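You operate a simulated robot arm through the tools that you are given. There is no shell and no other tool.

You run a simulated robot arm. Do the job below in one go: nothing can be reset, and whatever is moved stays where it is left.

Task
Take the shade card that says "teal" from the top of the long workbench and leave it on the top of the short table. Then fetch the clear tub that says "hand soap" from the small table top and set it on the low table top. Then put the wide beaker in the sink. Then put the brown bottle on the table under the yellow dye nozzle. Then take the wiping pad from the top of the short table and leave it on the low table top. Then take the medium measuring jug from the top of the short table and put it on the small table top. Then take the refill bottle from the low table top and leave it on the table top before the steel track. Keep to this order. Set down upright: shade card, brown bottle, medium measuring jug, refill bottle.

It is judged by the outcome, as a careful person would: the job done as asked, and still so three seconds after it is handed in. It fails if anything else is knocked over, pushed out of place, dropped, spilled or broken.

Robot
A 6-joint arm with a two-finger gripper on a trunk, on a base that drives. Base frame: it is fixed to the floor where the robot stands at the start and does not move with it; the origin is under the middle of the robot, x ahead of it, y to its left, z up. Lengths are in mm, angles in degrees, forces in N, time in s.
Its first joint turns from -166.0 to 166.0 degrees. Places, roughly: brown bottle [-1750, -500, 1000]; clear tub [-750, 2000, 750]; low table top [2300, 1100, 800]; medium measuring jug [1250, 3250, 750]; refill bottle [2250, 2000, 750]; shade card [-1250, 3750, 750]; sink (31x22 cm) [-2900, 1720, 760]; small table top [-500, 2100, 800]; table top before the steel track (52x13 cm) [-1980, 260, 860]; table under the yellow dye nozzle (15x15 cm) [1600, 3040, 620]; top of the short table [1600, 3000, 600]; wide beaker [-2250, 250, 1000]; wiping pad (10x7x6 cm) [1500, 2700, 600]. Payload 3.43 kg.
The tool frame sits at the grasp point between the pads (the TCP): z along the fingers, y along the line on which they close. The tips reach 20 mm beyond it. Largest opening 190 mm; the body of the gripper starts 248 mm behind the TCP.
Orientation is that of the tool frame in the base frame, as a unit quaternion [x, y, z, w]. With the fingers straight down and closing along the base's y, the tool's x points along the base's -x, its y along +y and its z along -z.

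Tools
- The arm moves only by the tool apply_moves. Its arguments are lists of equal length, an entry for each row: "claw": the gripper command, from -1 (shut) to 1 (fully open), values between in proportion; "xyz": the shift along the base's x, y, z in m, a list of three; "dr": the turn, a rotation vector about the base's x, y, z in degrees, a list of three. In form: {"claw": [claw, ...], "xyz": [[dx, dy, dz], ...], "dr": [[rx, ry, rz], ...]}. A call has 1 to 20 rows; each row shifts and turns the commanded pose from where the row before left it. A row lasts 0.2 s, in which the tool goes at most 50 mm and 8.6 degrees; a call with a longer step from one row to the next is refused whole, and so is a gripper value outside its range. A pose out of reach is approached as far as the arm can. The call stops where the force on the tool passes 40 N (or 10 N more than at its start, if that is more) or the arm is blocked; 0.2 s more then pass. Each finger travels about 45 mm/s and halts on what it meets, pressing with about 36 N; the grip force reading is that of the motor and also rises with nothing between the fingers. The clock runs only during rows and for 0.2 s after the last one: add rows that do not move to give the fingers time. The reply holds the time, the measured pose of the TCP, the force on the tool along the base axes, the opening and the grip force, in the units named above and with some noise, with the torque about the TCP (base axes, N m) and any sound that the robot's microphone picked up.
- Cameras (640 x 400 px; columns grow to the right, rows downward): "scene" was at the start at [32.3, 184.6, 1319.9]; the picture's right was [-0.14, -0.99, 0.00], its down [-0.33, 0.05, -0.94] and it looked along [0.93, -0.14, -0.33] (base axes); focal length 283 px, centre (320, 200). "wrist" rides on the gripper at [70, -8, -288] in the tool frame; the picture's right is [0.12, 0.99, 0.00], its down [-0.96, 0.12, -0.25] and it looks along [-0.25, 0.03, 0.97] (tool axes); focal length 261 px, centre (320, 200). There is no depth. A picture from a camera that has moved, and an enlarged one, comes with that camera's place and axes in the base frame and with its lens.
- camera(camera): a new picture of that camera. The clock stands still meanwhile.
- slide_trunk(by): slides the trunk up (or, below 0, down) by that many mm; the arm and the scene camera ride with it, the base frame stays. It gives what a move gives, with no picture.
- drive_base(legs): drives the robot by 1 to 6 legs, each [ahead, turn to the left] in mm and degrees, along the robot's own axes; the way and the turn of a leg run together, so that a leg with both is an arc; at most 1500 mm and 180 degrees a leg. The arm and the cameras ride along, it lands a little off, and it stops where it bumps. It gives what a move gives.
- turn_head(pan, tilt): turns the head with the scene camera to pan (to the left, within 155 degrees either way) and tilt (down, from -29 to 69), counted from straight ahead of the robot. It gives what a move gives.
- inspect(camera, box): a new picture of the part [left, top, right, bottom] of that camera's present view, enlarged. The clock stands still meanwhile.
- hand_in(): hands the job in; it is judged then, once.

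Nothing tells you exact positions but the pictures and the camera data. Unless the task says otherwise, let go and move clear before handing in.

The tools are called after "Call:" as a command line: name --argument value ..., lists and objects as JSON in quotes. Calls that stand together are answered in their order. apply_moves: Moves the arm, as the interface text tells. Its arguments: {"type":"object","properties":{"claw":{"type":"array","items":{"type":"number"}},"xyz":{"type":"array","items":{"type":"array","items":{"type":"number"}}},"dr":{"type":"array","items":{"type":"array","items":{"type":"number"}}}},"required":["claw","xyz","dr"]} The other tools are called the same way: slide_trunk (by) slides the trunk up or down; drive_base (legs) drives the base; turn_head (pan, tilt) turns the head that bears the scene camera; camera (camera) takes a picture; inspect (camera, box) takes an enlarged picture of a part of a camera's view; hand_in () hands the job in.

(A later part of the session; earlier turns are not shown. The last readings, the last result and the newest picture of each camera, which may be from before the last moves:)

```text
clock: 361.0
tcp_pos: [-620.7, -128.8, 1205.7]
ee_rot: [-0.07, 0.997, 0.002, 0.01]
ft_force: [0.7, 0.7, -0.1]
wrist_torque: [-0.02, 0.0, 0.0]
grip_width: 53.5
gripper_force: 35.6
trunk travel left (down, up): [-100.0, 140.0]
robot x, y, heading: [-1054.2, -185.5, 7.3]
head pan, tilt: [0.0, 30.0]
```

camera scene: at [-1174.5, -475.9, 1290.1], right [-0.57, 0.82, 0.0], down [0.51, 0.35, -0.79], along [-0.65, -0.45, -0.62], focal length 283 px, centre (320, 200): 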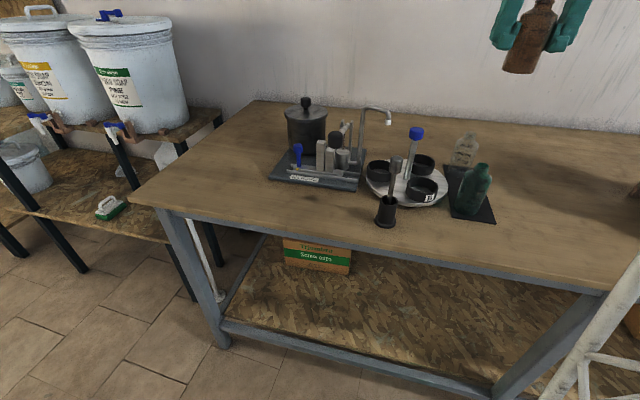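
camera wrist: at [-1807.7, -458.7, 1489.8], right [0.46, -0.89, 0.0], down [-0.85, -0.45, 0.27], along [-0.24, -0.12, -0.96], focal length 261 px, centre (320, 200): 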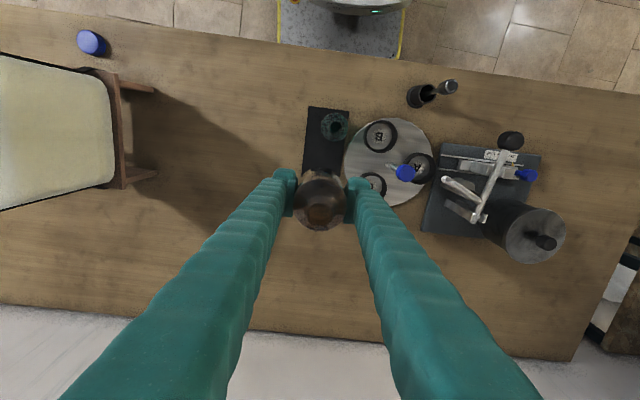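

Now straight toward the gap's south line.

Call:
drive_base --legs '[[0, 1.7], [1480, 0], [0, 11]]'

Call:
camera --camera "scene"

```text
clock: 369.5
tcp_pos: [834.8, 166.8, 1206.3]
ee_rot: [-0.17, 0.985, 0.003, 0.01]
ft_force: [0.2, 0.5, 0.1]
wrist_torque: [-0.02, 0.0, -0.02]
grip_width: 53.3
gripper_force: 36.5
trunk travel left (down, up): [-100.0, 140.0]
robot x, y, heading: [418.0, 24.6, 18.5]
head pan, tilt: [0.0, 30.0]
```

```text
taken
camera scene: at [384.0, 224.0, 1302.5], right [0.32, -0.95, 0.0], down [-0.47, -0.16, -0.87], along [0.82, 0.28, -0.5], focal length 283 px, centre (320, 200)
```

scene: 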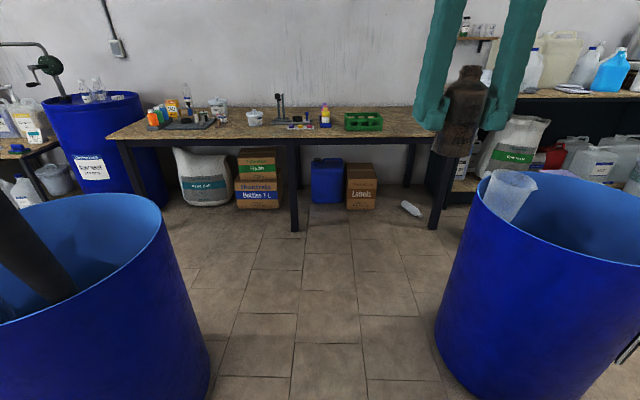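

Lined up. I go through and then turn north toward the short table.

Call:
drive_base --legs '[[0, 2], [1150, 0]]'

Call:
drive_base --legs '[[0, 85], [1500, 0]]'

```text
clock: 375.7
tcp_pos: [1880.4, 604.2, 1205.1]
ee_rot: [-0.199, 0.98, 0.003, 0.009]
ft_force: [-0.2, 0.8, 0.4]
wrist_torque: [0.03, 0.0, 0.01]
grip_width: 53.4
gripper_force: 35.7
trunk travel left (down, up): [-100.0, 140.0]
robot x, y, heading: [1471.9, 440.6, 22.3]
head pan, tilt: [0.0, 30.0]
```

```text
clock: 382.8
tcp_pos: [1210.8, 1263.4, 1206.3]
ee_rot: [0.822, -0.569, -0.01, -0.005]
ft_force: [0.7, -0.4, -0.7]
wrist_torque: [-0.08, 0.13, 0.04]
grip_width: 53.4
gripper_force: 36.1
trunk travel left (down, up): [-100.0, 140.0]
robot x, y, heading: [1371.3, 855.1, 110.6]
head pan, tilt: [0.0, 30.0]
stopped in leg 2: the robot was blocked; the commanded pose is now the measured one
```

The base was blocked; I look to see what it met.

Call:
camera --camera "scene"

Call:
turn_head --pan -30 --tilt 60

Call:
camera --camera "scene"

Call:
turn_head --pan 60 --tilt 40

Call:
camera --camera "scene"

Call:
camera --camera "wrist"

```text
taken
camera scene: at [1173.2, 812.3, 1302.5], right [0.94, 0.35, 0.0], down [0.18, -0.47, -0.87], along [-0.31, 0.81, -0.5], focal length 283 px, centre (320, 200)
```

scene: 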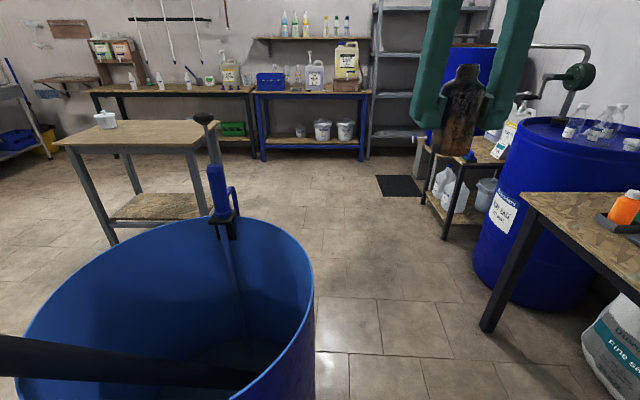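

```text
clock: 383.7
tcp_pos: [1212.5, 1263.6, 1208.6]
ee_rot: [0.822, -0.57, -0.011, -0.005]
ft_force: [1.1, 0.0, 0.2]
wrist_torque: [-0.01, 0.0, 0.02]
grip_width: 53.3
gripper_force: 36.0
trunk travel left (down, up): [-100.0, 140.0]
robot x, y, heading: [1369.6, 856.7, 110.3]
head pan, tilt: [-30.0, 60.0]
```

```text
taken
camera scene: at [1215.8, 793.5, 1260.4], right [0.99, -0.16, 0.0], down [-0.14, -0.85, -0.5], along [0.08, 0.49, -0.87], focal length 283 px, centre (320, 200)
```

scene: 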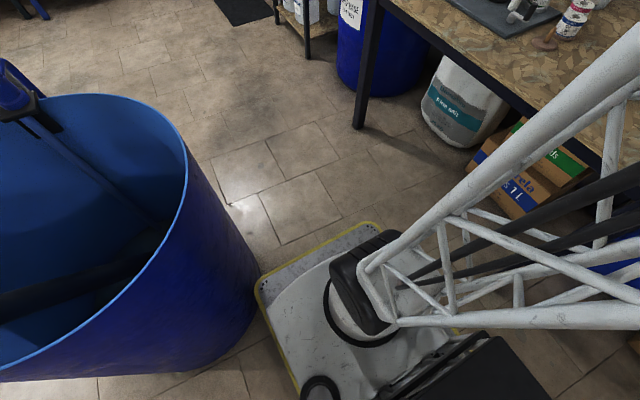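

```text
clock: 385.4
tcp_pos: [1213.0, 1262.3, 1208.8]
ee_rot: [0.822, -0.569, -0.01, -0.006]
ft_force: [0.2, 0.1, -0.4]
wrist_torque: [0.02, 0.0, 0.0]
grip_width: 53.5
gripper_force: 36.2
trunk travel left (down, up): [-100.0, 140.0]
robot x, y, heading: [1365.9, 857.7, 110.7]
head pan, tilt: [60.0, 40.0]
```

```text
taken
camera scene: at [1121.2, 741.5, 1287.1], right [0.16, 0.99, 0.0], down [0.63, -0.1, -0.77], along [-0.76, 0.12, -0.64], focal length 283 px, centre (320, 200)
```

scene: 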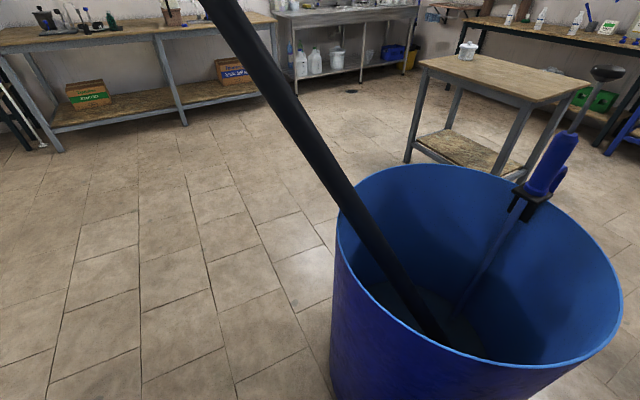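

```text
taken
camera wrist: at [1248.4, 1195.1, 1493.0], right [-0.89, -0.46, 0.0], down [-0.44, 0.85, 0.27], along [-0.13, 0.24, -0.96], focal length 261 px, centre (320, 200)
```

wrist: 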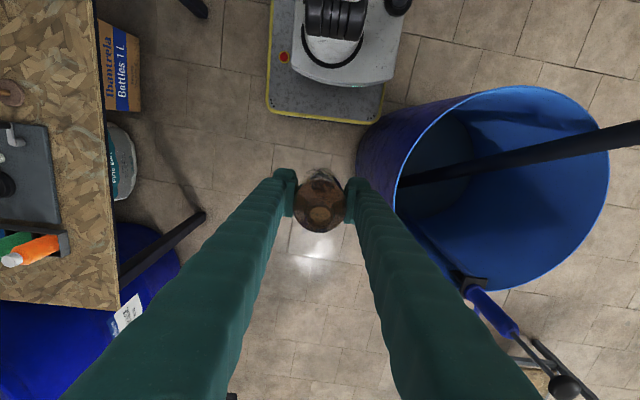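

My front-left corner met the water barrel, which is nearer than I had reckoned (centre about (710, 1109)); it hasn't moved. I back up and pass further east.

Call:
drive_base --legs '[[-150, 0], [0, -24], [520, 0], [0, 26]]'

Call:
turn_head --pan 0 --tilt 35

Call:
camera --camera "scene"

```text
clock: 392.0
tcp_pos: [1280.8, 1632.2, 1207.1]
ee_rot: [0.834, -0.552, -0.01, -0.005]
ft_force: [0.5, 0.5, -0.9]
wrist_torque: [0.05, -0.01, 0.01]
grip_width: 53.3
gripper_force: 36.1
trunk travel left (down, up): [-100.0, 140.0]
robot x, y, heading: [1456.5, 1230.1, 113.1]
head pan, tilt: [60.0, 40.0]
```

```text
clock: 393.3
tcp_pos: [1281.7, 1630.9, 1207.7]
ee_rot: [0.834, -0.552, -0.01, -0.006]
ft_force: [-0.6, -0.3, -0.9]
wrist_torque: [0.02, -0.02, -0.02]
grip_width: 53.4
gripper_force: 36.1
trunk travel left (down, up): [-100.0, 140.0]
robot x, y, heading: [1455.5, 1229.8, 113.1]
head pan, tilt: [0.0, 35.0]
```

```text
taken
camera scene: at [1262.3, 1176.4, 1294.7], right [0.92, 0.39, 0.0], down [0.23, -0.53, -0.82], along [-0.32, 0.75, -0.57], focal length 283 px, centre (320, 200)
```

scene: 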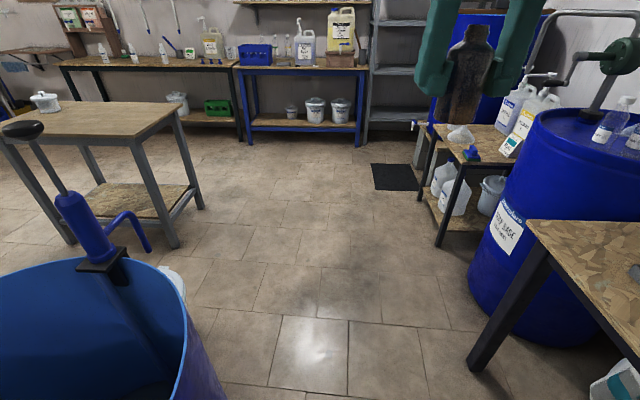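

Now well clear. I drive north to the short table and face it.

Call:
drive_base --legs '[[0, 1.5], [1500, 0], [180, 0]]'

Call:
drive_base --legs '[[0, -93]]'

Call:
camera --camera "scene"

```text
clock: 402.1
tcp_pos: [617.2, 3138.6, 1207.4]
ee_rot: [0.834, -0.552, -0.011, -0.005]
ft_force: [-0.4, 0.3, 0.0]
wrist_torque: [0.0, 0.01, 0.01]
grip_width: 53.4
gripper_force: 36.5
trunk travel left (down, up): [-100.0, 140.0]
robot x, y, heading: [792.4, 2736.7, 113.2]
head pan, tilt: [0.0, 35.0]
```

```text
clock: 406.7
tcp_pos: [1203.1, 2883.4, 1207.4]
ee_rot: [-0.166, 0.986, 0.004, 0.011]
ft_force: [-0.5, 0.7, -0.3]
wrist_torque: [0.0, 0.02, -0.01]
grip_width: 53.4
gripper_force: 36.7
trunk travel left (down, up): [-100.0, 140.0]
robot x, y, heading: [790.3, 2739.9, 19.0]
head pan, tilt: [0.0, 35.0]
```

```text
taken
camera scene: at [752.3, 2933.8, 1294.7], right [0.33, -0.94, 0.0], down [-0.54, -0.19, -0.82], along [0.77, 0.27, -0.57], focal length 283 px, centre (320, 200)
```

scene: 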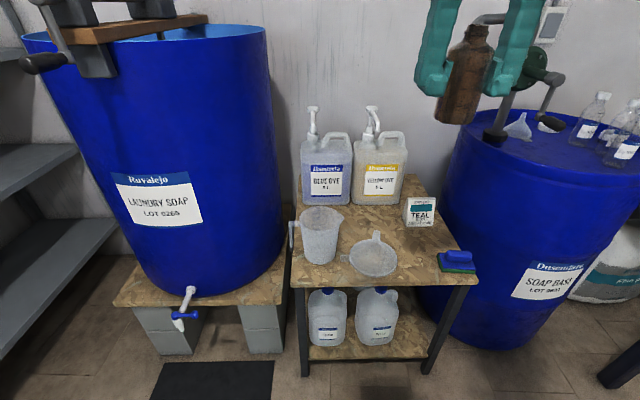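

I'm before the short table. I zoom in on the yellow dye jug and its nozzle.

Call:
inspect --camera "scene" --box '[280, 90, 480, 220]'

Call:
inspect --camera "scene" --box '[280, 180, 480, 310]'

```text
3.08 times, centred on (380, 155) of scene
camera zoom: at [752.3, 2933.8, 1294.7], right [0.33, -0.94, 0.0], down [-0.54, -0.19, -0.82], along [0.77, 0.27, -0.57], focal length 870 px, centre (135, 338)
```

zoom: 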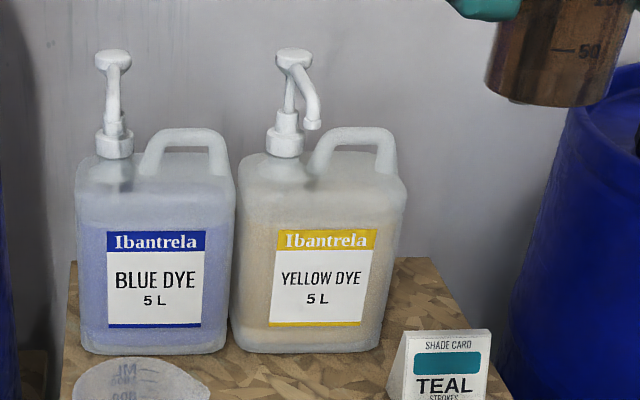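

```text
3.08 times, centred on (380, 245) of scene
camera zoom: at [752.3, 2933.8, 1294.7], right [0.33, -0.94, 0.0], down [-0.54, -0.19, -0.82], along [0.77, 0.27, -0.57], focal length 870 px, centre (135, 62)
```

zoom: 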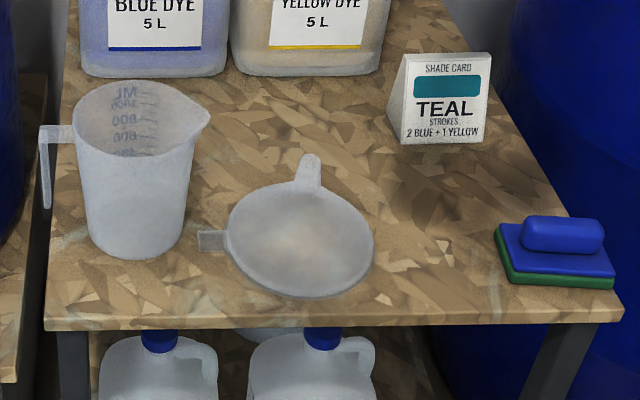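

The yellow nozzle tip is right above the spot at about (1600, 3043, 968), so a vertical hand can't reach under it. I'll set the bottle down 90 mm in front of that spot, regrasp it with the tool tilted, and slide it under. First I move over the interim spot (1502, 3058) and descend.

Call:
apply_moves --claw '[-0.7, -0.7, -0.7, -0.7, -0.7, -0.7, -0.7, -0.7, -0.7, -0.7, -0.7, -0.7, -0.7, -0.7, -0.7, -0.7, -0.7]' --xyz '[[0.0373, 0.0219, 0], [0.0373, 0.0219, 0], [0.0373, 0.0219, 0], [0.0373, 0.0219, 0], [0.0373, 0.0219, 0], [0.0373, 0.0219, 0], [0.0373, 0.0219, 0], [0.0373, 0.0219, 0], [0, 0, -0.04], [0, 0, -0.04], [0, 0, -0.04], [0, 0, -0.04], [0, 0, -0.04], [0, 0, -0.04], [0, 0, -0.04], [0, 0, -0.04], [0, 0, 0]]' --dr '[[0, 0, 0], [0, 0, 0], [0, 0, 0], [0, 0, 0], [0, 0, 0], [0, 0, 0], [0, 0, 0], [0, 0, 0], [0, 0, 0], [0, 0, 0], [0, 0, 0], [0, 0, 0], [0, 0, 0], [0, 0, 0], [0, 0, 0], [0, 0, 0], [0, 0, 0]]'

Call:
camera --camera "scene"

Call:
camera --camera "wrist"

```text
clock: 410.3
tcp_pos: [1504.9, 3060.2, 886.4]
ee_rot: [-0.166, 0.986, 0.003, 0.012]
ft_force: [0.8, -0.1, -0.8]
wrist_torque: [0.03, -0.01, 0.03]
grip_width: 53.3
gripper_force: 36.4
trunk travel left (down, up): [-100.0, 140.0]
robot x, y, heading: [791.4, 2736.5, 19.1]
head pan, tilt: [0.0, 35.0]
```

```text
taken
camera scene: at [752.4, 2933.8, 1294.7], right [0.33, -0.94, 0.0], down [-0.54, -0.19, -0.82], along [0.77, 0.27, -0.57], focal length 283 px, centre (320, 200)
```

scene: 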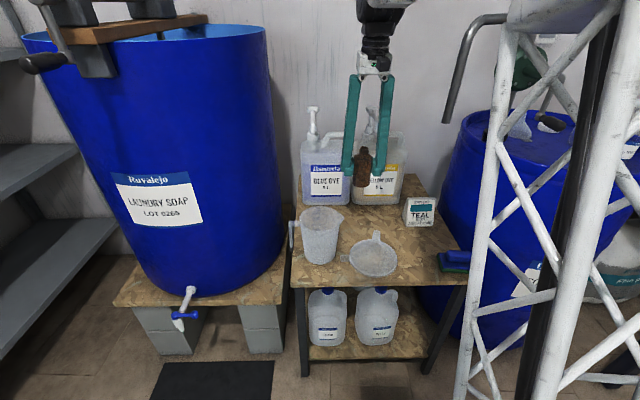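

```text
taken
camera wrist: at [1434.0, 3027.4, 1171.0], right [-0.44, 0.9, 0.0], down [0.87, 0.42, 0.27], along [0.24, 0.12, -0.96], focal length 261 px, centre (320, 200)
```

wrist: 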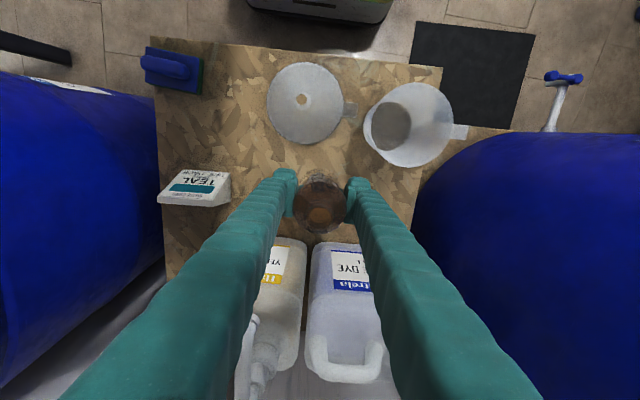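

The interim spot below is clear. I lower further, then gently to contact.

Call:
apply_moves --claw '[-0.7, -0.7, -0.7, -0.7, -0.7, -0.7, -0.7, -0.7]' --xyz '[[0, 0, -0.04], [0, 0, -0.04], [0, 0, -0.04], [0, 0, -0.035], [0, 0, -0.02], [0, 0, -0.01], [0, 0, -0.005], [0, 0, 0]]' --dr '[[0, 0, 0], [0, 0, 0], [0, 0, 0], [0, 0, 0], [0, 0, 0], [0, 0, 0], [0, 0, 0], [0, 0, 0]]'

Call:
camera --camera "wrist"

Call:
inspect --camera "scene" --box '[290, 100, 450, 240]'

```text
clock: 412.1
tcp_pos: [1500.6, 3059.6, 698.2]
ee_rot: [-0.166, 0.986, 0.004, 0.012]
ft_force: [0.3, 0.4, -0.5]
wrist_torque: [0.02, 0.0, -0.01]
grip_width: 53.5
gripper_force: 35.6
trunk travel left (down, up): [-100.0, 140.0]
robot x, y, heading: [791.4, 2736.8, 19.4]
head pan, tilt: [0.0, 35.0]
```

```text
taken
camera wrist: at [1430.6, 3026.4, 983.3], right [-0.44, 0.9, 0.0], down [0.87, 0.42, 0.27], along [0.24, 0.12, -0.96], focal length 261 px, centre (320, 200)
```

wrist: 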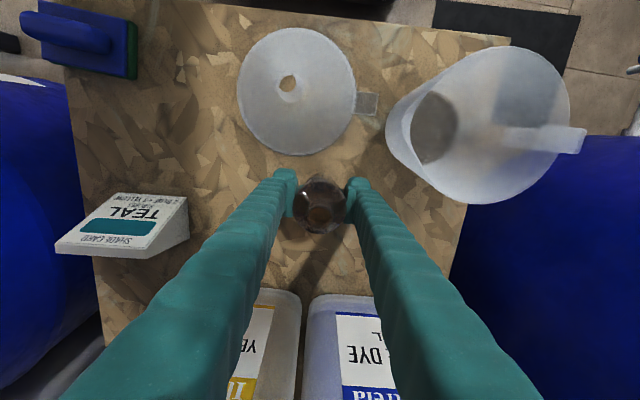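

```text
2.86 times, centred on (370, 170) of scene
camera zoom: at [752.4, 2933.8, 1294.7], right [0.33, -0.94, 0.0], down [-0.54, -0.19, -0.82], along [0.77, 0.27, -0.57], focal length 808 px, centre (177, 286)
```

zoom: 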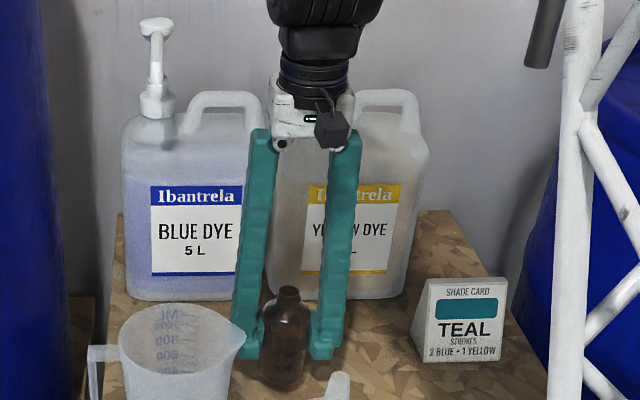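

I lower the last couple of centimetres in small steps.

Call:
apply_moves --claw '[-0.7, -0.7, -0.7, -0.7, -0.7, -0.7]' --xyz '[[0, 0, -0.005], [0, 0, -0.004], [0, 0, -0.003], [0, 0, -0.002], [0, 0, -0.002], [0, 0, 0]]' --dr '[[0, 0, 0], [0, 0, 0], [0, 0, 0], [0, 0, 0], [0, 0, 0], [0, 0, 0]]'

```text
clock: 413.5
tcp_pos: [1503.4, 3058.4, 680.7]
ee_rot: [-0.166, 0.986, 0.005, 0.01]
ft_force: [0.7, -0.1, 0.0]
wrist_torque: [0.03, 0.01, 0.01]
grip_width: 53.3
gripper_force: 35.7
trunk travel left (down, up): [-100.0, 140.0]
robot x, y, heading: [791.0, 2736.8, 18.9]
head pan, tilt: [0.0, 35.0]
```

Still no contact; I continue.

Call:
apply_moves --claw '[-0.7, -0.7, -0.7, -0.7, -0.7, -0.7]' --xyz '[[0, 0, -0.002], [0, 0, -0.002], [0, 0, -0.002], [0, 0, -0.0015], [0, 0, -0.0015], [0, 0, 0]]' --dr '[[0, 0, 0], [0, 0, 0], [0, 0, 0], [0, 0, 0], [0, 0, 0], [0, 0, 0]]'

```text
clock: 414.9
tcp_pos: [1501.8, 3058.7, 674.7]
ee_rot: [-0.166, 0.986, 0.004, 0.012]
ft_force: [-2.4, -1.7, 33.2]
wrist_torque: [-0.2, 0.27, 0.04]
grip_width: 53.4
gripper_force: 36.2
trunk travel left (down, up): [-100.0, 140.0]
robot x, y, heading: [789.7, 2734.5, 19.0]
head pan, tilt: [0.0, 35.0]
```

Contact. I release the bottle here and rise straight up.

Call:
apply_moves --claw '[-0.7, -0.4, -0.2, -0.1, -0.1, -0.1, -0.1, -0.1, -0.1, -0.1, -0.1, -0.1, -0.1]' --xyz '[[0, 0, 0.002], [0, 0, 0], [0, 0, 0], [0, 0, 0], [0, 0, 0], [0, 0, 0.02], [0, 0, 0.04], [0, 0, 0.04], [0, 0, 0.04], [0, 0, 0.04], [0, 0, 0.04], [0, 0, 0.04], [0, 0, 0]]' --dr '[[0, 0, 0], [0, 0, 0], [0, 0, 0], [0, 0, 0], [0, 0, 0], [0, 0, 0], [0, 0, 0], [0, 0, 0], [0, 0, 0], [0, 0, 0], [0, 0, 0], [0, 0, 0], [0, 0, 0]]'

Call:
camera --camera "wrist"

Call:
inspect --camera "scene" --box '[290, 100, 450, 240]'

```text
clock: 417.7
tcp_pos: [1502.1, 3060.3, 934.1]
ee_rot: [-0.166, 0.986, 0.003, 0.011]
ft_force: [0.2, -0.5, -0.6]
wrist_torque: [0.0, -0.02, -0.01]
grip_width: 85.3
gripper_force: 0.0
trunk travel left (down, up): [-100.0, 140.0]
robot x, y, heading: [788.5, 2738.7, 19.0]
head pan, tilt: [0.0, 35.0]
```

```text
taken
camera wrist: at [1432.0, 3026.7, 1219.9], right [-0.44, 0.9, 0.0], down [0.87, 0.42, 0.27], along [0.24, 0.12, -0.96], focal length 261 px, centre (320, 200)
```

wrist: 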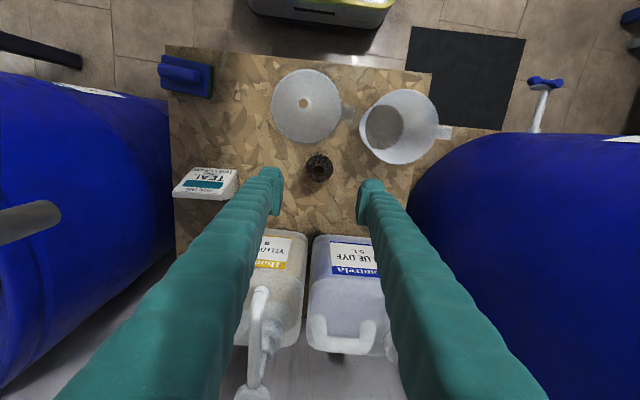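

```text
2.86 times, centred on (370, 170) of scene
camera zoom: at [752.4, 2933.8, 1294.7], right [0.33, -0.94, 0.0], down [-0.54, -0.19, -0.82], along [0.77, 0.27, -0.57], focal length 808 px, centre (177, 286)
```

zoom: 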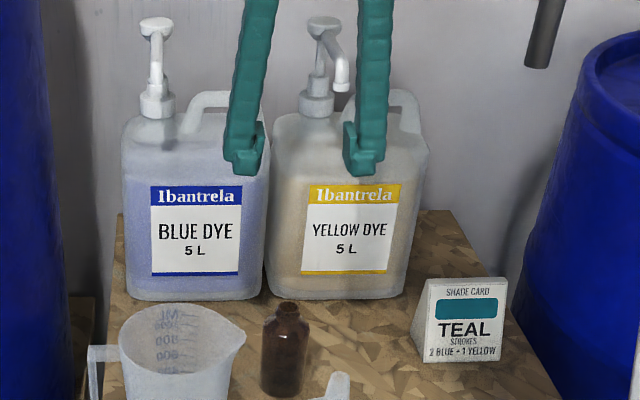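

The bottle stands upright. Now I back off, yaw 12° and tilt 35° so the hand will come in low from the front, avoiding the funnel stem and the measuring jug.

Call:
apply_moves --claw '[-0.28, -0.28, -0.28, -0.28, -0.28, -0.28, -0.28, -0.28, -0.28, -0.28]' --xyz '[[-0.028, -0.0172, 0], [-0.028, -0.0172, 0], [-0.028, -0.0172, 0], [-0.028, -0.0172, 0], [0, 0, -0.0142], [0, 0, -0.0142], [0, 0, -0.0142], [0, 0, -0.0142], [0, 0, -0.0142], [0, 0, 0]]' --dr '[[0, 0, 3], [0, 0, 3], [0, 0, 3], [0, 0, 3], [3.6, -6.0, 0], [3.6, -6.0, 0], [3.6, -6.0, 0], [3.6, -6.0, 0], [3.6, -6.0, 0], [0, 0, 0]]'

Call:
camera --camera "wrist"

Call:
camera --camera "scene"

```text
clock: 419.9
tcp_pos: [1389.3, 2987.6, 864.3]
ee_rot: [-0.255, 0.915, 0.084, 0.301]
ft_force: [-0.2, -0.1, 0.1]
wrist_torque: [0.02, 0.03, 0.0]
grip_width: 68.4
gripper_force: 0.0
trunk travel left (down, up): [-100.0, 140.0]
robot x, y, heading: [790.7, 2735.1, 19.2]
head pan, tilt: [0.0, 35.0]
```

```text
taken
camera wrist: at [1198.7, 2864.3, 1053.5], right [-0.6, 0.8, -0.07], down [0.48, 0.42, 0.77], along [0.65, 0.43, -0.63], focal length 261 px, centre (320, 200)
```

wrist: 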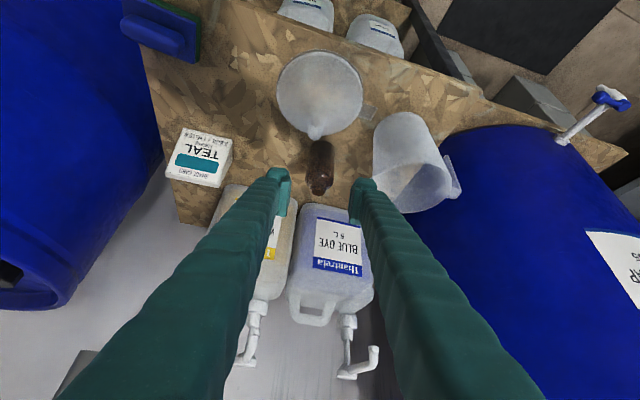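

```text
taken
camera scene: at [752.4, 2933.8, 1294.7], right [0.33, -0.94, 0.0], down [-0.54, -0.19, -0.82], along [0.77, 0.27, -0.57], focal length 283 px, centre (320, 200)
```

scene: 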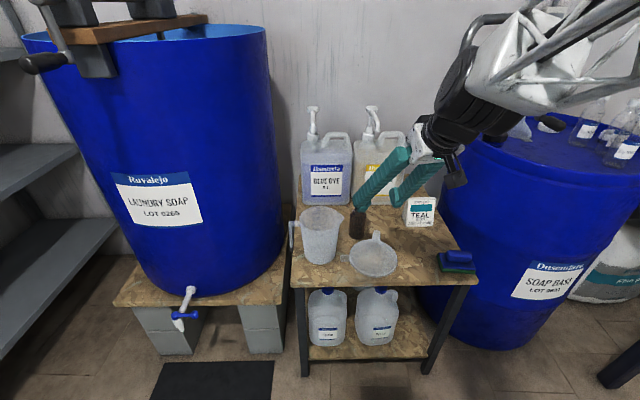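

The approach line runs straight to the bottle with clearance on both sides. I move in along it.

Call:
apply_moves --claw '[-0.28, -0.28, -0.28, -0.28, -0.28, -0.28, -0.28, -0.28]' --xyz '[[0.0188, 0.0115, -0.0314], [0.0188, 0.0115, -0.0314], [0.0188, 0.0115, -0.0314], [0.0188, 0.0115, -0.0314], [0.0188, 0.0115, -0.0314], [0.0098, 0.0065, -0.016], [0.0095, 0.006, -0.016], [0, 0, 0]]' --dr '[[0, 0, 0], [0, 0, 0], [0, 0, 0], [0, 0, 0], [0, 0, 0], [0, 0, 0], [0, 0, 0], [0, 0, 0]]'

Call:
camera --camera "wrist"

Call:
inspect --camera "scene" --box '[290, 120, 450, 260]'

```text
clock: 421.7
tcp_pos: [1502.3, 3059.9, 671.9]
ee_rot: [-0.255, 0.915, 0.085, 0.301]
ft_force: [0.0, 0.5, -0.8]
wrist_torque: [0.04, 0.02, -0.01]
grip_width: 68.6
gripper_force: 0.0
trunk travel left (down, up): [-100.0, 140.0]
robot x, y, heading: [791.6, 2736.0, 19.1]
head pan, tilt: [0.0, 35.0]
```

```text
taken
camera wrist: at [1312.8, 2935.3, 862.3], right [-0.6, 0.8, -0.07], down [0.48, 0.42, 0.77], along [0.64, 0.43, -0.64], focal length 261 px, centre (320, 200)
```

wrist: 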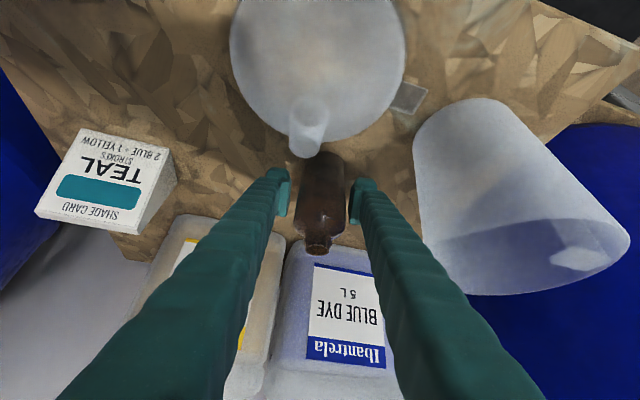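

```text
2.86 times, centred on (370, 190) of scene
camera zoom: at [752.4, 2933.8, 1294.7], right [0.33, -0.94, 0.0], down [-0.54, -0.19, -0.82], along [0.77, 0.27, -0.57], focal length 808 px, centre (177, 229)
```

zoom: 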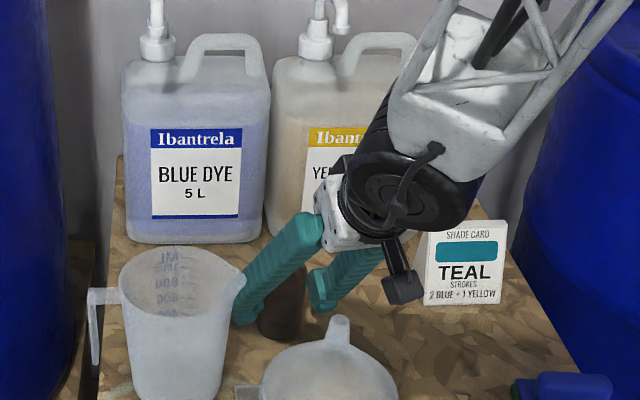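

The fingers straddle the bottle at an angle as planned. I close.

Call:
apply_moves --claw '[-0.45, -0.7, -0.7, -0.7, -0.7]' --xyz '[[0, 0, 0], [0, 0, 0], [0, 0, 0], [0, 0, 0], [0, 0, 0]]' --dr '[[0, 0, 0], [0, 0, 0], [0, 0, 0], [0, 0, 0], [0, 0, 0]]'

Call:
apply_moves --claw '[-0.7, -0.7, -0.7, -0.7]' --xyz '[[0, 0, 0.006], [0, 0, 0.008], [0, 0, 0.006], [0, 0, 0]]' --dr '[[0, 0, 0], [0, 0, 0], [0, 0, 0], [0, 0, 0]]'

Call:
camera --camera "wrist"

Call:
inspect --camera "scene" --box '[290, 120, 450, 260]'

```text
clock: 422.9
tcp_pos: [1502.9, 3058.9, 671.4]
ee_rot: [-0.255, 0.915, 0.084, 0.3]
ft_force: [0.5, -1.4, -0.8]
wrist_torque: [-0.03, 0.0, 0.0]
grip_width: 53.4
gripper_force: 35.8
trunk travel left (down, up): [-100.0, 140.0]
robot x, y, heading: [791.6, 2734.4, 19.4]
head pan, tilt: [0.0, 35.0]
```

```text
clock: 423.9
tcp_pos: [1502.4, 3060.4, 692.8]
ee_rot: [-0.255, 0.915, 0.085, 0.299]
ft_force: [0.0, 0.6, -0.6]
wrist_torque: [0.03, 0.03, 0.0]
grip_width: 53.5
gripper_force: 36.1
trunk travel left (down, up): [-100.0, 140.0]
robot x, y, heading: [788.9, 2735.4, 19.2]
head pan, tilt: [0.0, 35.0]
```

```text
taken
camera wrist: at [1312.6, 2936.1, 882.5], right [-0.6, 0.8, -0.07], down [0.48, 0.42, 0.77], along [0.64, 0.43, -0.64], focal length 261 px, centre (320, 200)
```

wrist: 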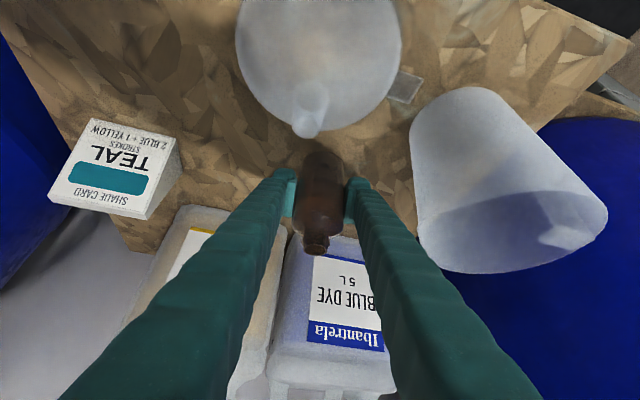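

```text
2.86 times, centred on (370, 190) of scene
camera zoom: at [752.4, 2933.8, 1294.7], right [0.33, -0.94, 0.0], down [-0.54, -0.19, -0.82], along [0.77, 0.27, -0.57], focal length 808 px, centre (177, 229)
```

zoom: 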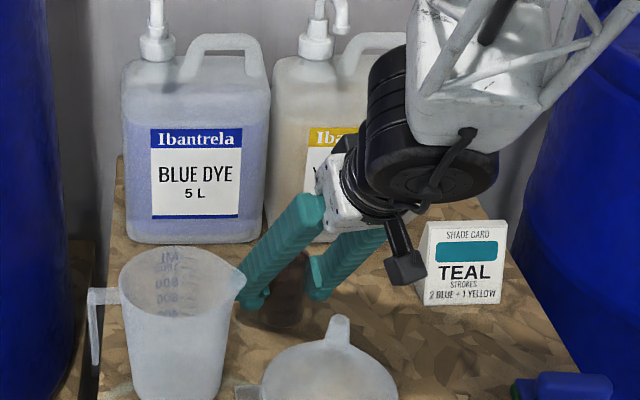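

Lifted 20 mm and still upright. I carry it back under the nozzle.

Call:
apply_moves --claw '[-0.7, -0.7, -0.7, -0.7, -0.7]' --xyz '[[0.028, -0.004, 0], [0.028, -0.004, 0], [0.028, -0.004, 0], [0.0275, -0.004, 0], [0, 0, 0]]' --dr '[[0, 0, 0], [0, 0, 0], [0, 0, 0], [0, 0, 0], [0, 0, 0]]'

Call:
camera --camera "wrist"

Call:
inspect --camera "scene" --box '[290, 90, 450, 230]'

```text
clock: 425.1
tcp_pos: [1616.9, 3042.4, 694.4]
ee_rot: [-0.255, 0.916, 0.085, 0.3]
ft_force: [-0.1, -0.3, -1.0]
wrist_torque: [0.02, -0.01, -0.02]
grip_width: 53.4
gripper_force: 35.6
trunk travel left (down, up): [-100.0, 140.0]
robot x, y, heading: [794.4, 2739.5, 19.4]
head pan, tilt: [0.0, 35.0]
```

```text
taken
camera wrist: at [1426.8, 2919.2, 884.8], right [-0.6, 0.8, -0.07], down [0.48, 0.42, 0.77], along [0.64, 0.43, -0.64], focal length 261 px, centre (320, 200)
```

wrist: 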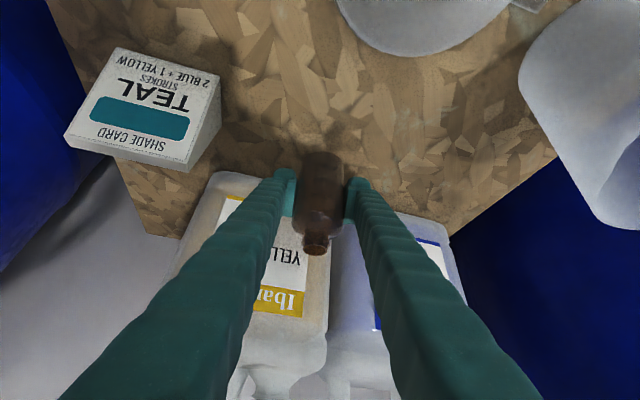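

```text
2.86 times, centred on (370, 160) of scene
camera zoom: at [752.4, 2933.8, 1294.7], right [0.33, -0.94, 0.0], down [-0.54, -0.19, -0.82], along [0.77, 0.27, -0.57], focal length 808 px, centre (177, 314)
```

zoom: 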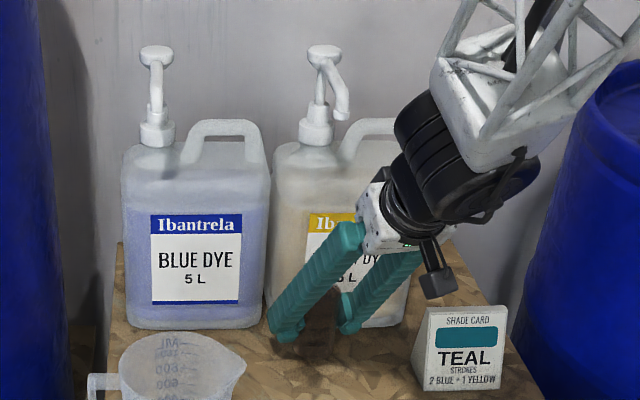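

The bottle hangs under the nozzle. I lower it gently.

Call:
apply_moves --claw '[-0.7, -0.7, -0.7, -0.7, -0.7, -0.7]' --xyz '[[0, 0, -0.006], [0, 0, -0.006], [0, 0, -0.004], [0, 0, -0.002], [0, 0, -0.002], [0, 0, 0]]' --dr '[[0, 0, 0], [0, 0, 0], [0, 0, 0], [0, 0, 0], [0, 0, 0], [0, 0, 0]]'

```text
clock: 426.5
tcp_pos: [1615.3, 3045.7, 673.0]
ee_rot: [-0.254, 0.916, 0.084, 0.3]
ft_force: [0.5, -0.2, -0.9]
wrist_torque: [0.02, -0.02, -0.01]
grip_width: 53.4
gripper_force: 35.8
trunk travel left (down, up): [-100.0, 140.0]
robot x, y, heading: [791.4, 2735.0, 19.3]
head pan, tilt: [0.0, 35.0]
```

Call:
apply_moves --claw '[-0.7, -0.7, -0.7, -0.7]' --xyz '[[0, 0, -0.0015], [0, 0, -0.001], [0, 0, -0.001], [0, 0, 0]]' --dr '[[0, 0, 0], [0, 0, 0], [0, 0, 0], [0, 0, 0]]'

```text
clock: 427.5
tcp_pos: [1616.5, 3045.7, 672.3]
ee_rot: [-0.255, 0.915, 0.084, 0.3]
ft_force: [-1.0, 0.9, 14.3]
wrist_torque: [0.08, -0.04, -0.01]
grip_width: 53.4
gripper_force: 35.7
trunk travel left (down, up): [-100.0, 140.0]
robot x, y, heading: [789.3, 2738.0, 19.2]
head pan, tilt: [0.0, 35.0]
```

Touchdown with light force. I open and retreat along the tool axis.

Call:
apply_moves --claw '[-0.5, -0.3, -0.2, -0.2, -0.2, -0.2]' --xyz '[[0, 0, 0], [0, 0, 0], [0, 0, 0], [0, 0, 0], [0, 0, 0], [0, 0, 0]]' --dr '[[0, 0, 0], [0, 0, 0], [0, 0, 0], [0, 0, 0], [0, 0, 0], [0, 0, 0]]'

Call:
camera --camera "wrist"

Call:
apply_moves --claw '[-0.2, -0.2, -0.2, -0.2, -0.2, -0.2, -0.2, -0.2, -0.2]' --xyz '[[-0.0188, -0.0113, 0.0314], [-0.0188, -0.0113, 0.0314], [-0.0188, -0.0113, 0.0314], [-0.0188, -0.0113, 0.0314], [-0.0188, -0.0113, 0.0314], [-0.0188, -0.0113, 0.0314], [-0.0188, -0.0113, 0.0314], [-0.0188, -0.0113, 0.0314], [0, 0, 0]]' --dr '[[0, 0, 0], [0, 0, 0], [0, 0, 0], [0, 0, 0], [0, 0, 0], [0, 0, 0], [0, 0, 0], [0, 0, 0], [0, 0, 0]]'

Call:
camera --camera "scene"

Call:
camera --camera "wrist"

```text
clock: 428.9
tcp_pos: [1615.7, 3044.4, 671.1]
ee_rot: [-0.255, 0.915, 0.085, 0.3]
ft_force: [0.1, -0.3, 0.4]
wrist_torque: [0.01, -0.03, 0.02]
grip_width: 76.3
gripper_force: 0.1
trunk travel left (down, up): [-100.0, 140.0]
robot x, y, heading: [790.1, 2736.2, 19.5]
head pan, tilt: [0.0, 35.0]
```

```text
taken
camera wrist: at [1425.9, 2920.5, 860.6], right [-0.6, 0.8, -0.07], down [0.48, 0.42, 0.77], along [0.64, 0.43, -0.64], focal length 261 px, centre (320, 200)
```

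wrist: 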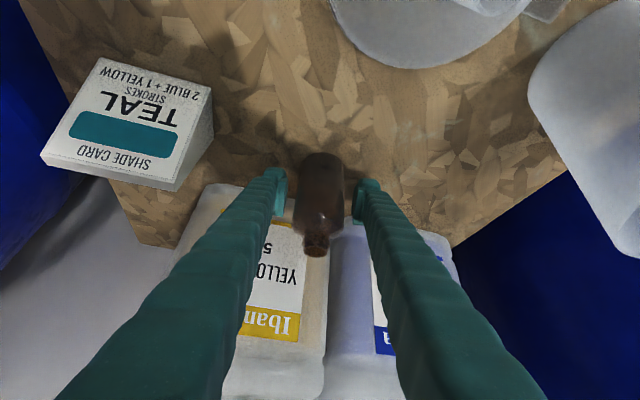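

```text
clock: 430.9
tcp_pos: [1463.8, 2953.5, 919.8]
ee_rot: [-0.255, 0.916, 0.084, 0.3]
ft_force: [0.5, -0.4, 0.6]
wrist_torque: [0.0, 0.03, -0.04]
grip_width: 76.0
gripper_force: 0.2
trunk travel left (down, up): [-100.0, 140.0]
robot x, y, heading: [790.5, 2739.1, 19.2]
head pan, tilt: [0.0, 35.0]
```

```text
taken
camera scene: at [752.4, 2933.8, 1294.7], right [0.33, -0.94, 0.0], down [-0.54, -0.19, -0.82], along [0.77, 0.27, -0.57], focal length 283 px, centre (320, 200)
```

scene: 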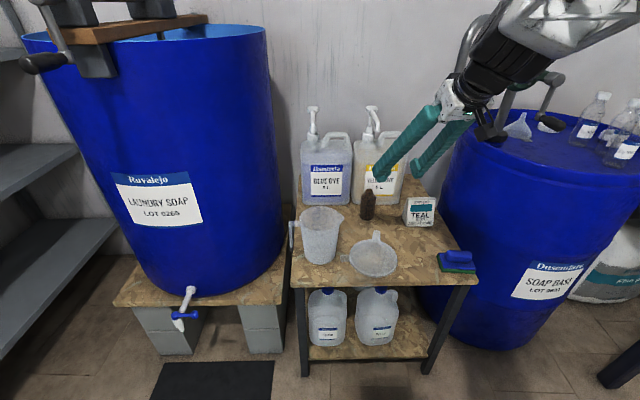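

```text
taken
camera wrist: at [1274.4, 2828.8, 1109.1], right [-0.6, 0.8, -0.07], down [0.48, 0.42, 0.77], along [0.64, 0.43, -0.64], focal length 261 px, centre (320, 200)
```

wrist: 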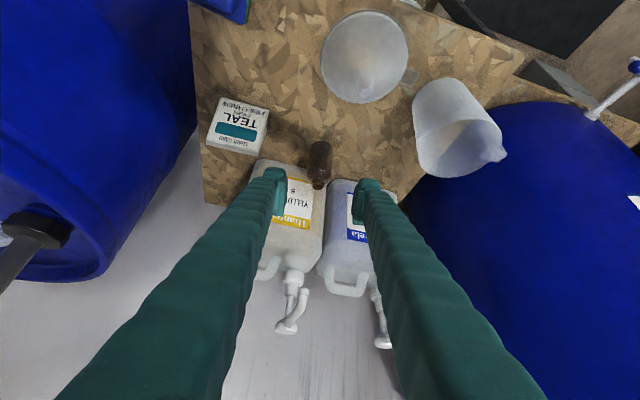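

The brown bottle stands right under the yellow nozzle. Next is the wiping pad at the table's front right corner, about (1468, 2742). I straighten the tool and turn it so it closes front-to-back across the pad.

Call:
apply_moves --claw '[0.2, 0.2, 0.2, 0.2, 0.2, 0.2, 0.2, 0.2, 0.2, 0.2, 0.2, 0.2, 0.2, 0.2, 0.2, 0.2, 0.2, 0.2, 0.2]' --xyz '[[-0.0128, -0.0166, 0.008], [-0.0128, -0.0166, 0.008], [-0.0128, -0.0166, 0.008], [-0.0128, -0.0166, 0.008], [-0.0128, -0.0166, 0.008], [0.0052, -0.0098, 0], [0.0052, -0.0098, 0], [0.0052, -0.0098, 0], [0.0052, -0.0098, 0], [0.0052, -0.0098, 0], [0.0052, -0.0098, 0], [0.0052, -0.0098, 0], [0.0052, -0.0098, 0], [0.0052, -0.0098, 0], [0.0052, -0.0098, 0], [0.0052, -0.0098, 0], [0.0052, -0.0098, 0], [0.0052, -0.0098, 0], [0, 0, 0]]' --dr '[[-3.6, 6.0, 0], [-3.6, 6.0, 0], [-3.6, 6.0, 0], [-3.6, 6.0, 0], [-3.6, 6.0, 0], [0, 0, -7.85], [0, 0, -7.85], [0, 0, -7.85], [0, 0, -7.85], [0, 0, -7.85], [0, 0, -7.85], [0, 0, -7.85], [0, 0, -7.85], [0, 0, -7.85], [0, 0, -7.85], [0, 0, -7.85], [0, 0, -7.85], [0, 0, -7.85], [0, 0, 0]]'

Call:
camera --camera "wrist"

Call:
camera --camera "scene"

```text
clock: 434.9
tcp_pos: [1467.8, 2744.2, 962.4]
ee_rot: [0.582, 0.813, -0.005, 0.011]
ft_force: [-0.1, 0.1, 0.1]
wrist_torque: [0.0, -0.04, 0.01]
grip_width: 114.0
gripper_force: 0.0
trunk travel left (down, up): [-100.0, 140.0]
robot x, y, heading: [791.5, 2737.9, 19.1]
head pan, tilt: [0.0, 35.0]
```

```text
taken
camera wrist: at [1433.4, 2814.0, 1247.8], right [0.9, 0.43, 0.0], down [0.42, -0.87, 0.27], along [0.12, -0.24, -0.96], focal length 261 px, centre (320, 200)
```

wrist: 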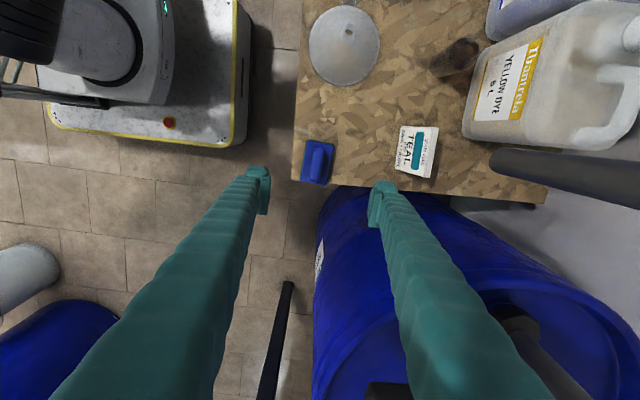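

```text
taken
camera scene: at [752.4, 2933.7, 1294.7], right [0.33, -0.94, 0.0], down [-0.54, -0.19, -0.82], along [0.77, 0.27, -0.57], focal length 283 px, centre (320, 200)
```

scene: 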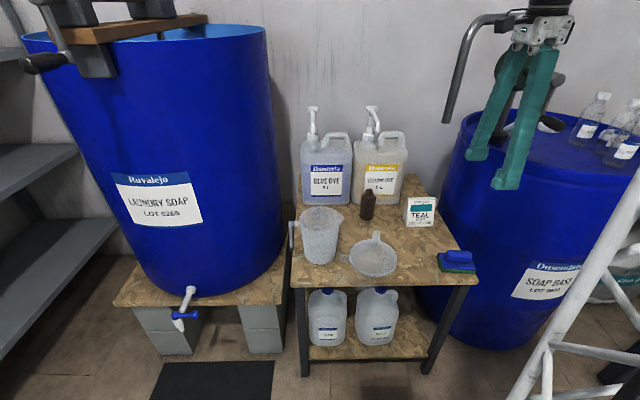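

The pad lies exactly under the tool. I descend around it.

Call:
apply_moves --claw '[0.1, 0.1, 0.1, 0.1, 0.1, 0.1, 0.1, 0.1, 0.1, 0.1]' --xyz '[[0, 0, -0.04], [0, 0, -0.04], [0, 0, -0.04], [0, 0, -0.04], [0, 0, -0.04], [0, 0, -0.04], [0, 0, -0.035], [0, 0, -0.02], [0, 0, -0.012], [0, 0, 0]]' --dr '[[0, 0, 0], [0, 0, 0], [0, 0, 0], [0, 0, 0], [0, 0, 0], [0, 0, 0], [0, 0, 0], [0, 0, 0], [0, 0, 0], [0, 0, 0]]'

Call:
camera --camera "wrist"

Call:
inspect --camera "scene" --box '[400, 180, 540, 300]'

```text
clock: 437.1
tcp_pos: [1466.5, 2742.0, 656.5]
ee_rot: [0.581, 0.814, -0.005, 0.01]
ft_force: [0.3, 0.1, -0.4]
wrist_torque: [0.01, 0.01, 0.0]
grip_width: 104.4
gripper_force: 0.1
trunk travel left (down, up): [-100.0, 140.0]
robot x, y, heading: [793.5, 2734.6, 19.3]
head pan, tilt: [0.0, 35.0]
```

```text
taken
camera wrist: at [1432.2, 2812.9, 942.0], right [0.9, 0.44, 0.0], down [0.42, -0.87, 0.27], along [0.12, -0.24, -0.96], focal length 261 px, centre (320, 200)
```

wrist: 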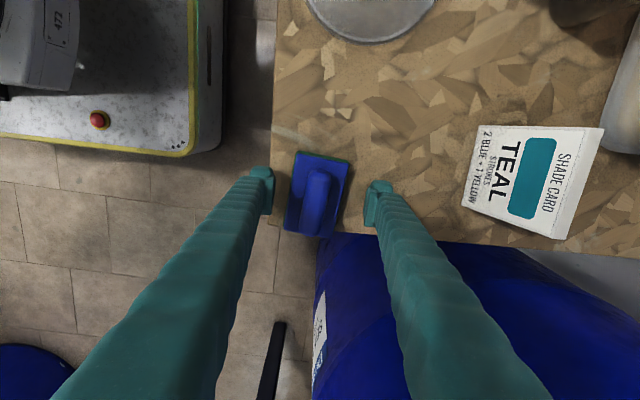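

```text
3.33 times, centred on (470, 240) of scene
camera zoom: at [752.4, 2933.7, 1294.7], right [0.33, -0.94, 0.0], down [-0.54, -0.19, -0.82], along [0.77, 0.27, -0.57], focal length 943 px, centre (-180, 67)
```

zoom: 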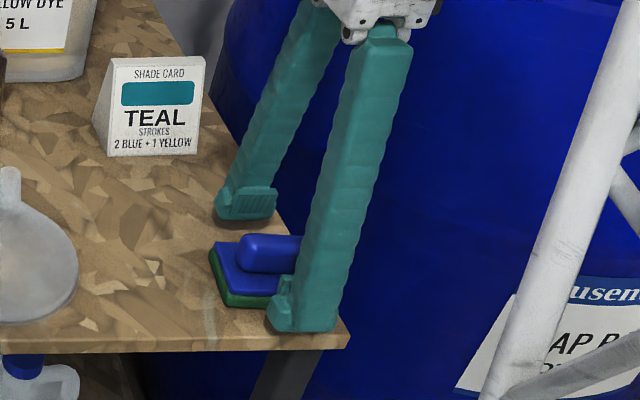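

The base plate of the pad is thin, so I lower another 11 mm before closing across it.

Call:
apply_moves --claw '[0.1, 0.1, 0.1, -0.2, -0.4, -0.6, -0.6, -0.6, -0.6]' --xyz '[[0, 0, -0.006], [0, 0, -0.005], [0, 0, 0], [0, 0, 0], [0, 0, 0], [0, 0, 0], [0, 0, 0], [0, 0, 0], [0, 0, 0]]' --dr '[[0, 0, 0], [0, 0, 0], [0, 0, 0], [0, 0, 0], [0, 0, 0], [0, 0, 0], [0, 0, 0], [0, 0, 0], [0, 0, 0]]'

Call:
camera --camera "wrist"

Call:
inspect --camera "scene" --box '[400, 180, 540, 300]'

```text
clock: 438.9
tcp_pos: [1468.2, 2742.8, 649.3]
ee_rot: [0.58, 0.814, -0.004, 0.012]
ft_force: [-9.0, 1.7, 34.5]
wrist_torque: [-0.21, 1.35, -0.25]
grip_width: 62.2
gripper_force: 36.1
trunk travel left (down, up): [-100.0, 140.0]
robot x, y, heading: [787.9, 2739.5, 19.3]
head pan, tilt: [0.0, 35.0]
stopped in row 9: the force on the tool passed its limit at 42 N (the readings are from after the stop); the commanded pose is now the measured one
```

```text
taken
camera wrist: at [1432.4, 2813.7, 933.5], right [0.9, 0.44, 0.0], down [0.42, -0.87, 0.27], along [0.12, -0.24, -0.96], focal length 261 px, centre (320, 200)
```

wrist: 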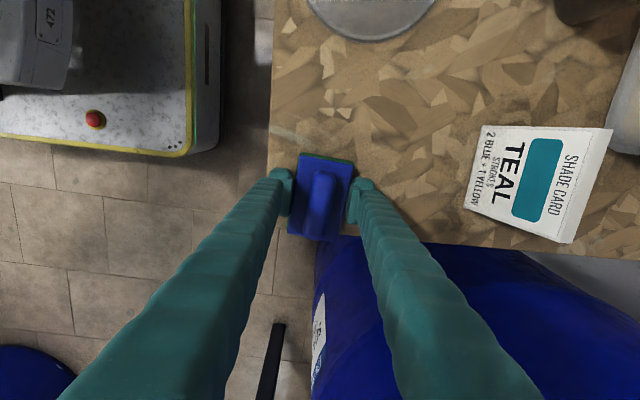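

```text
3.33 times, centred on (470, 240) of scene
camera zoom: at [751.3, 2933.7, 1294.8], right [0.33, -0.94, 0.0], down [-0.54, -0.19, -0.82], along [0.77, 0.27, -0.57], focal length 943 px, centre (-180, 67)
```

zoom: 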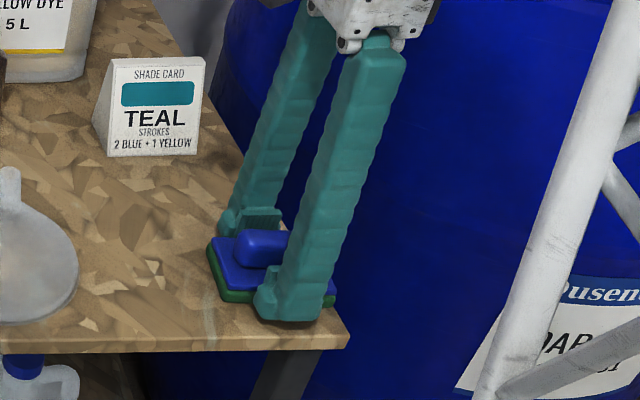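

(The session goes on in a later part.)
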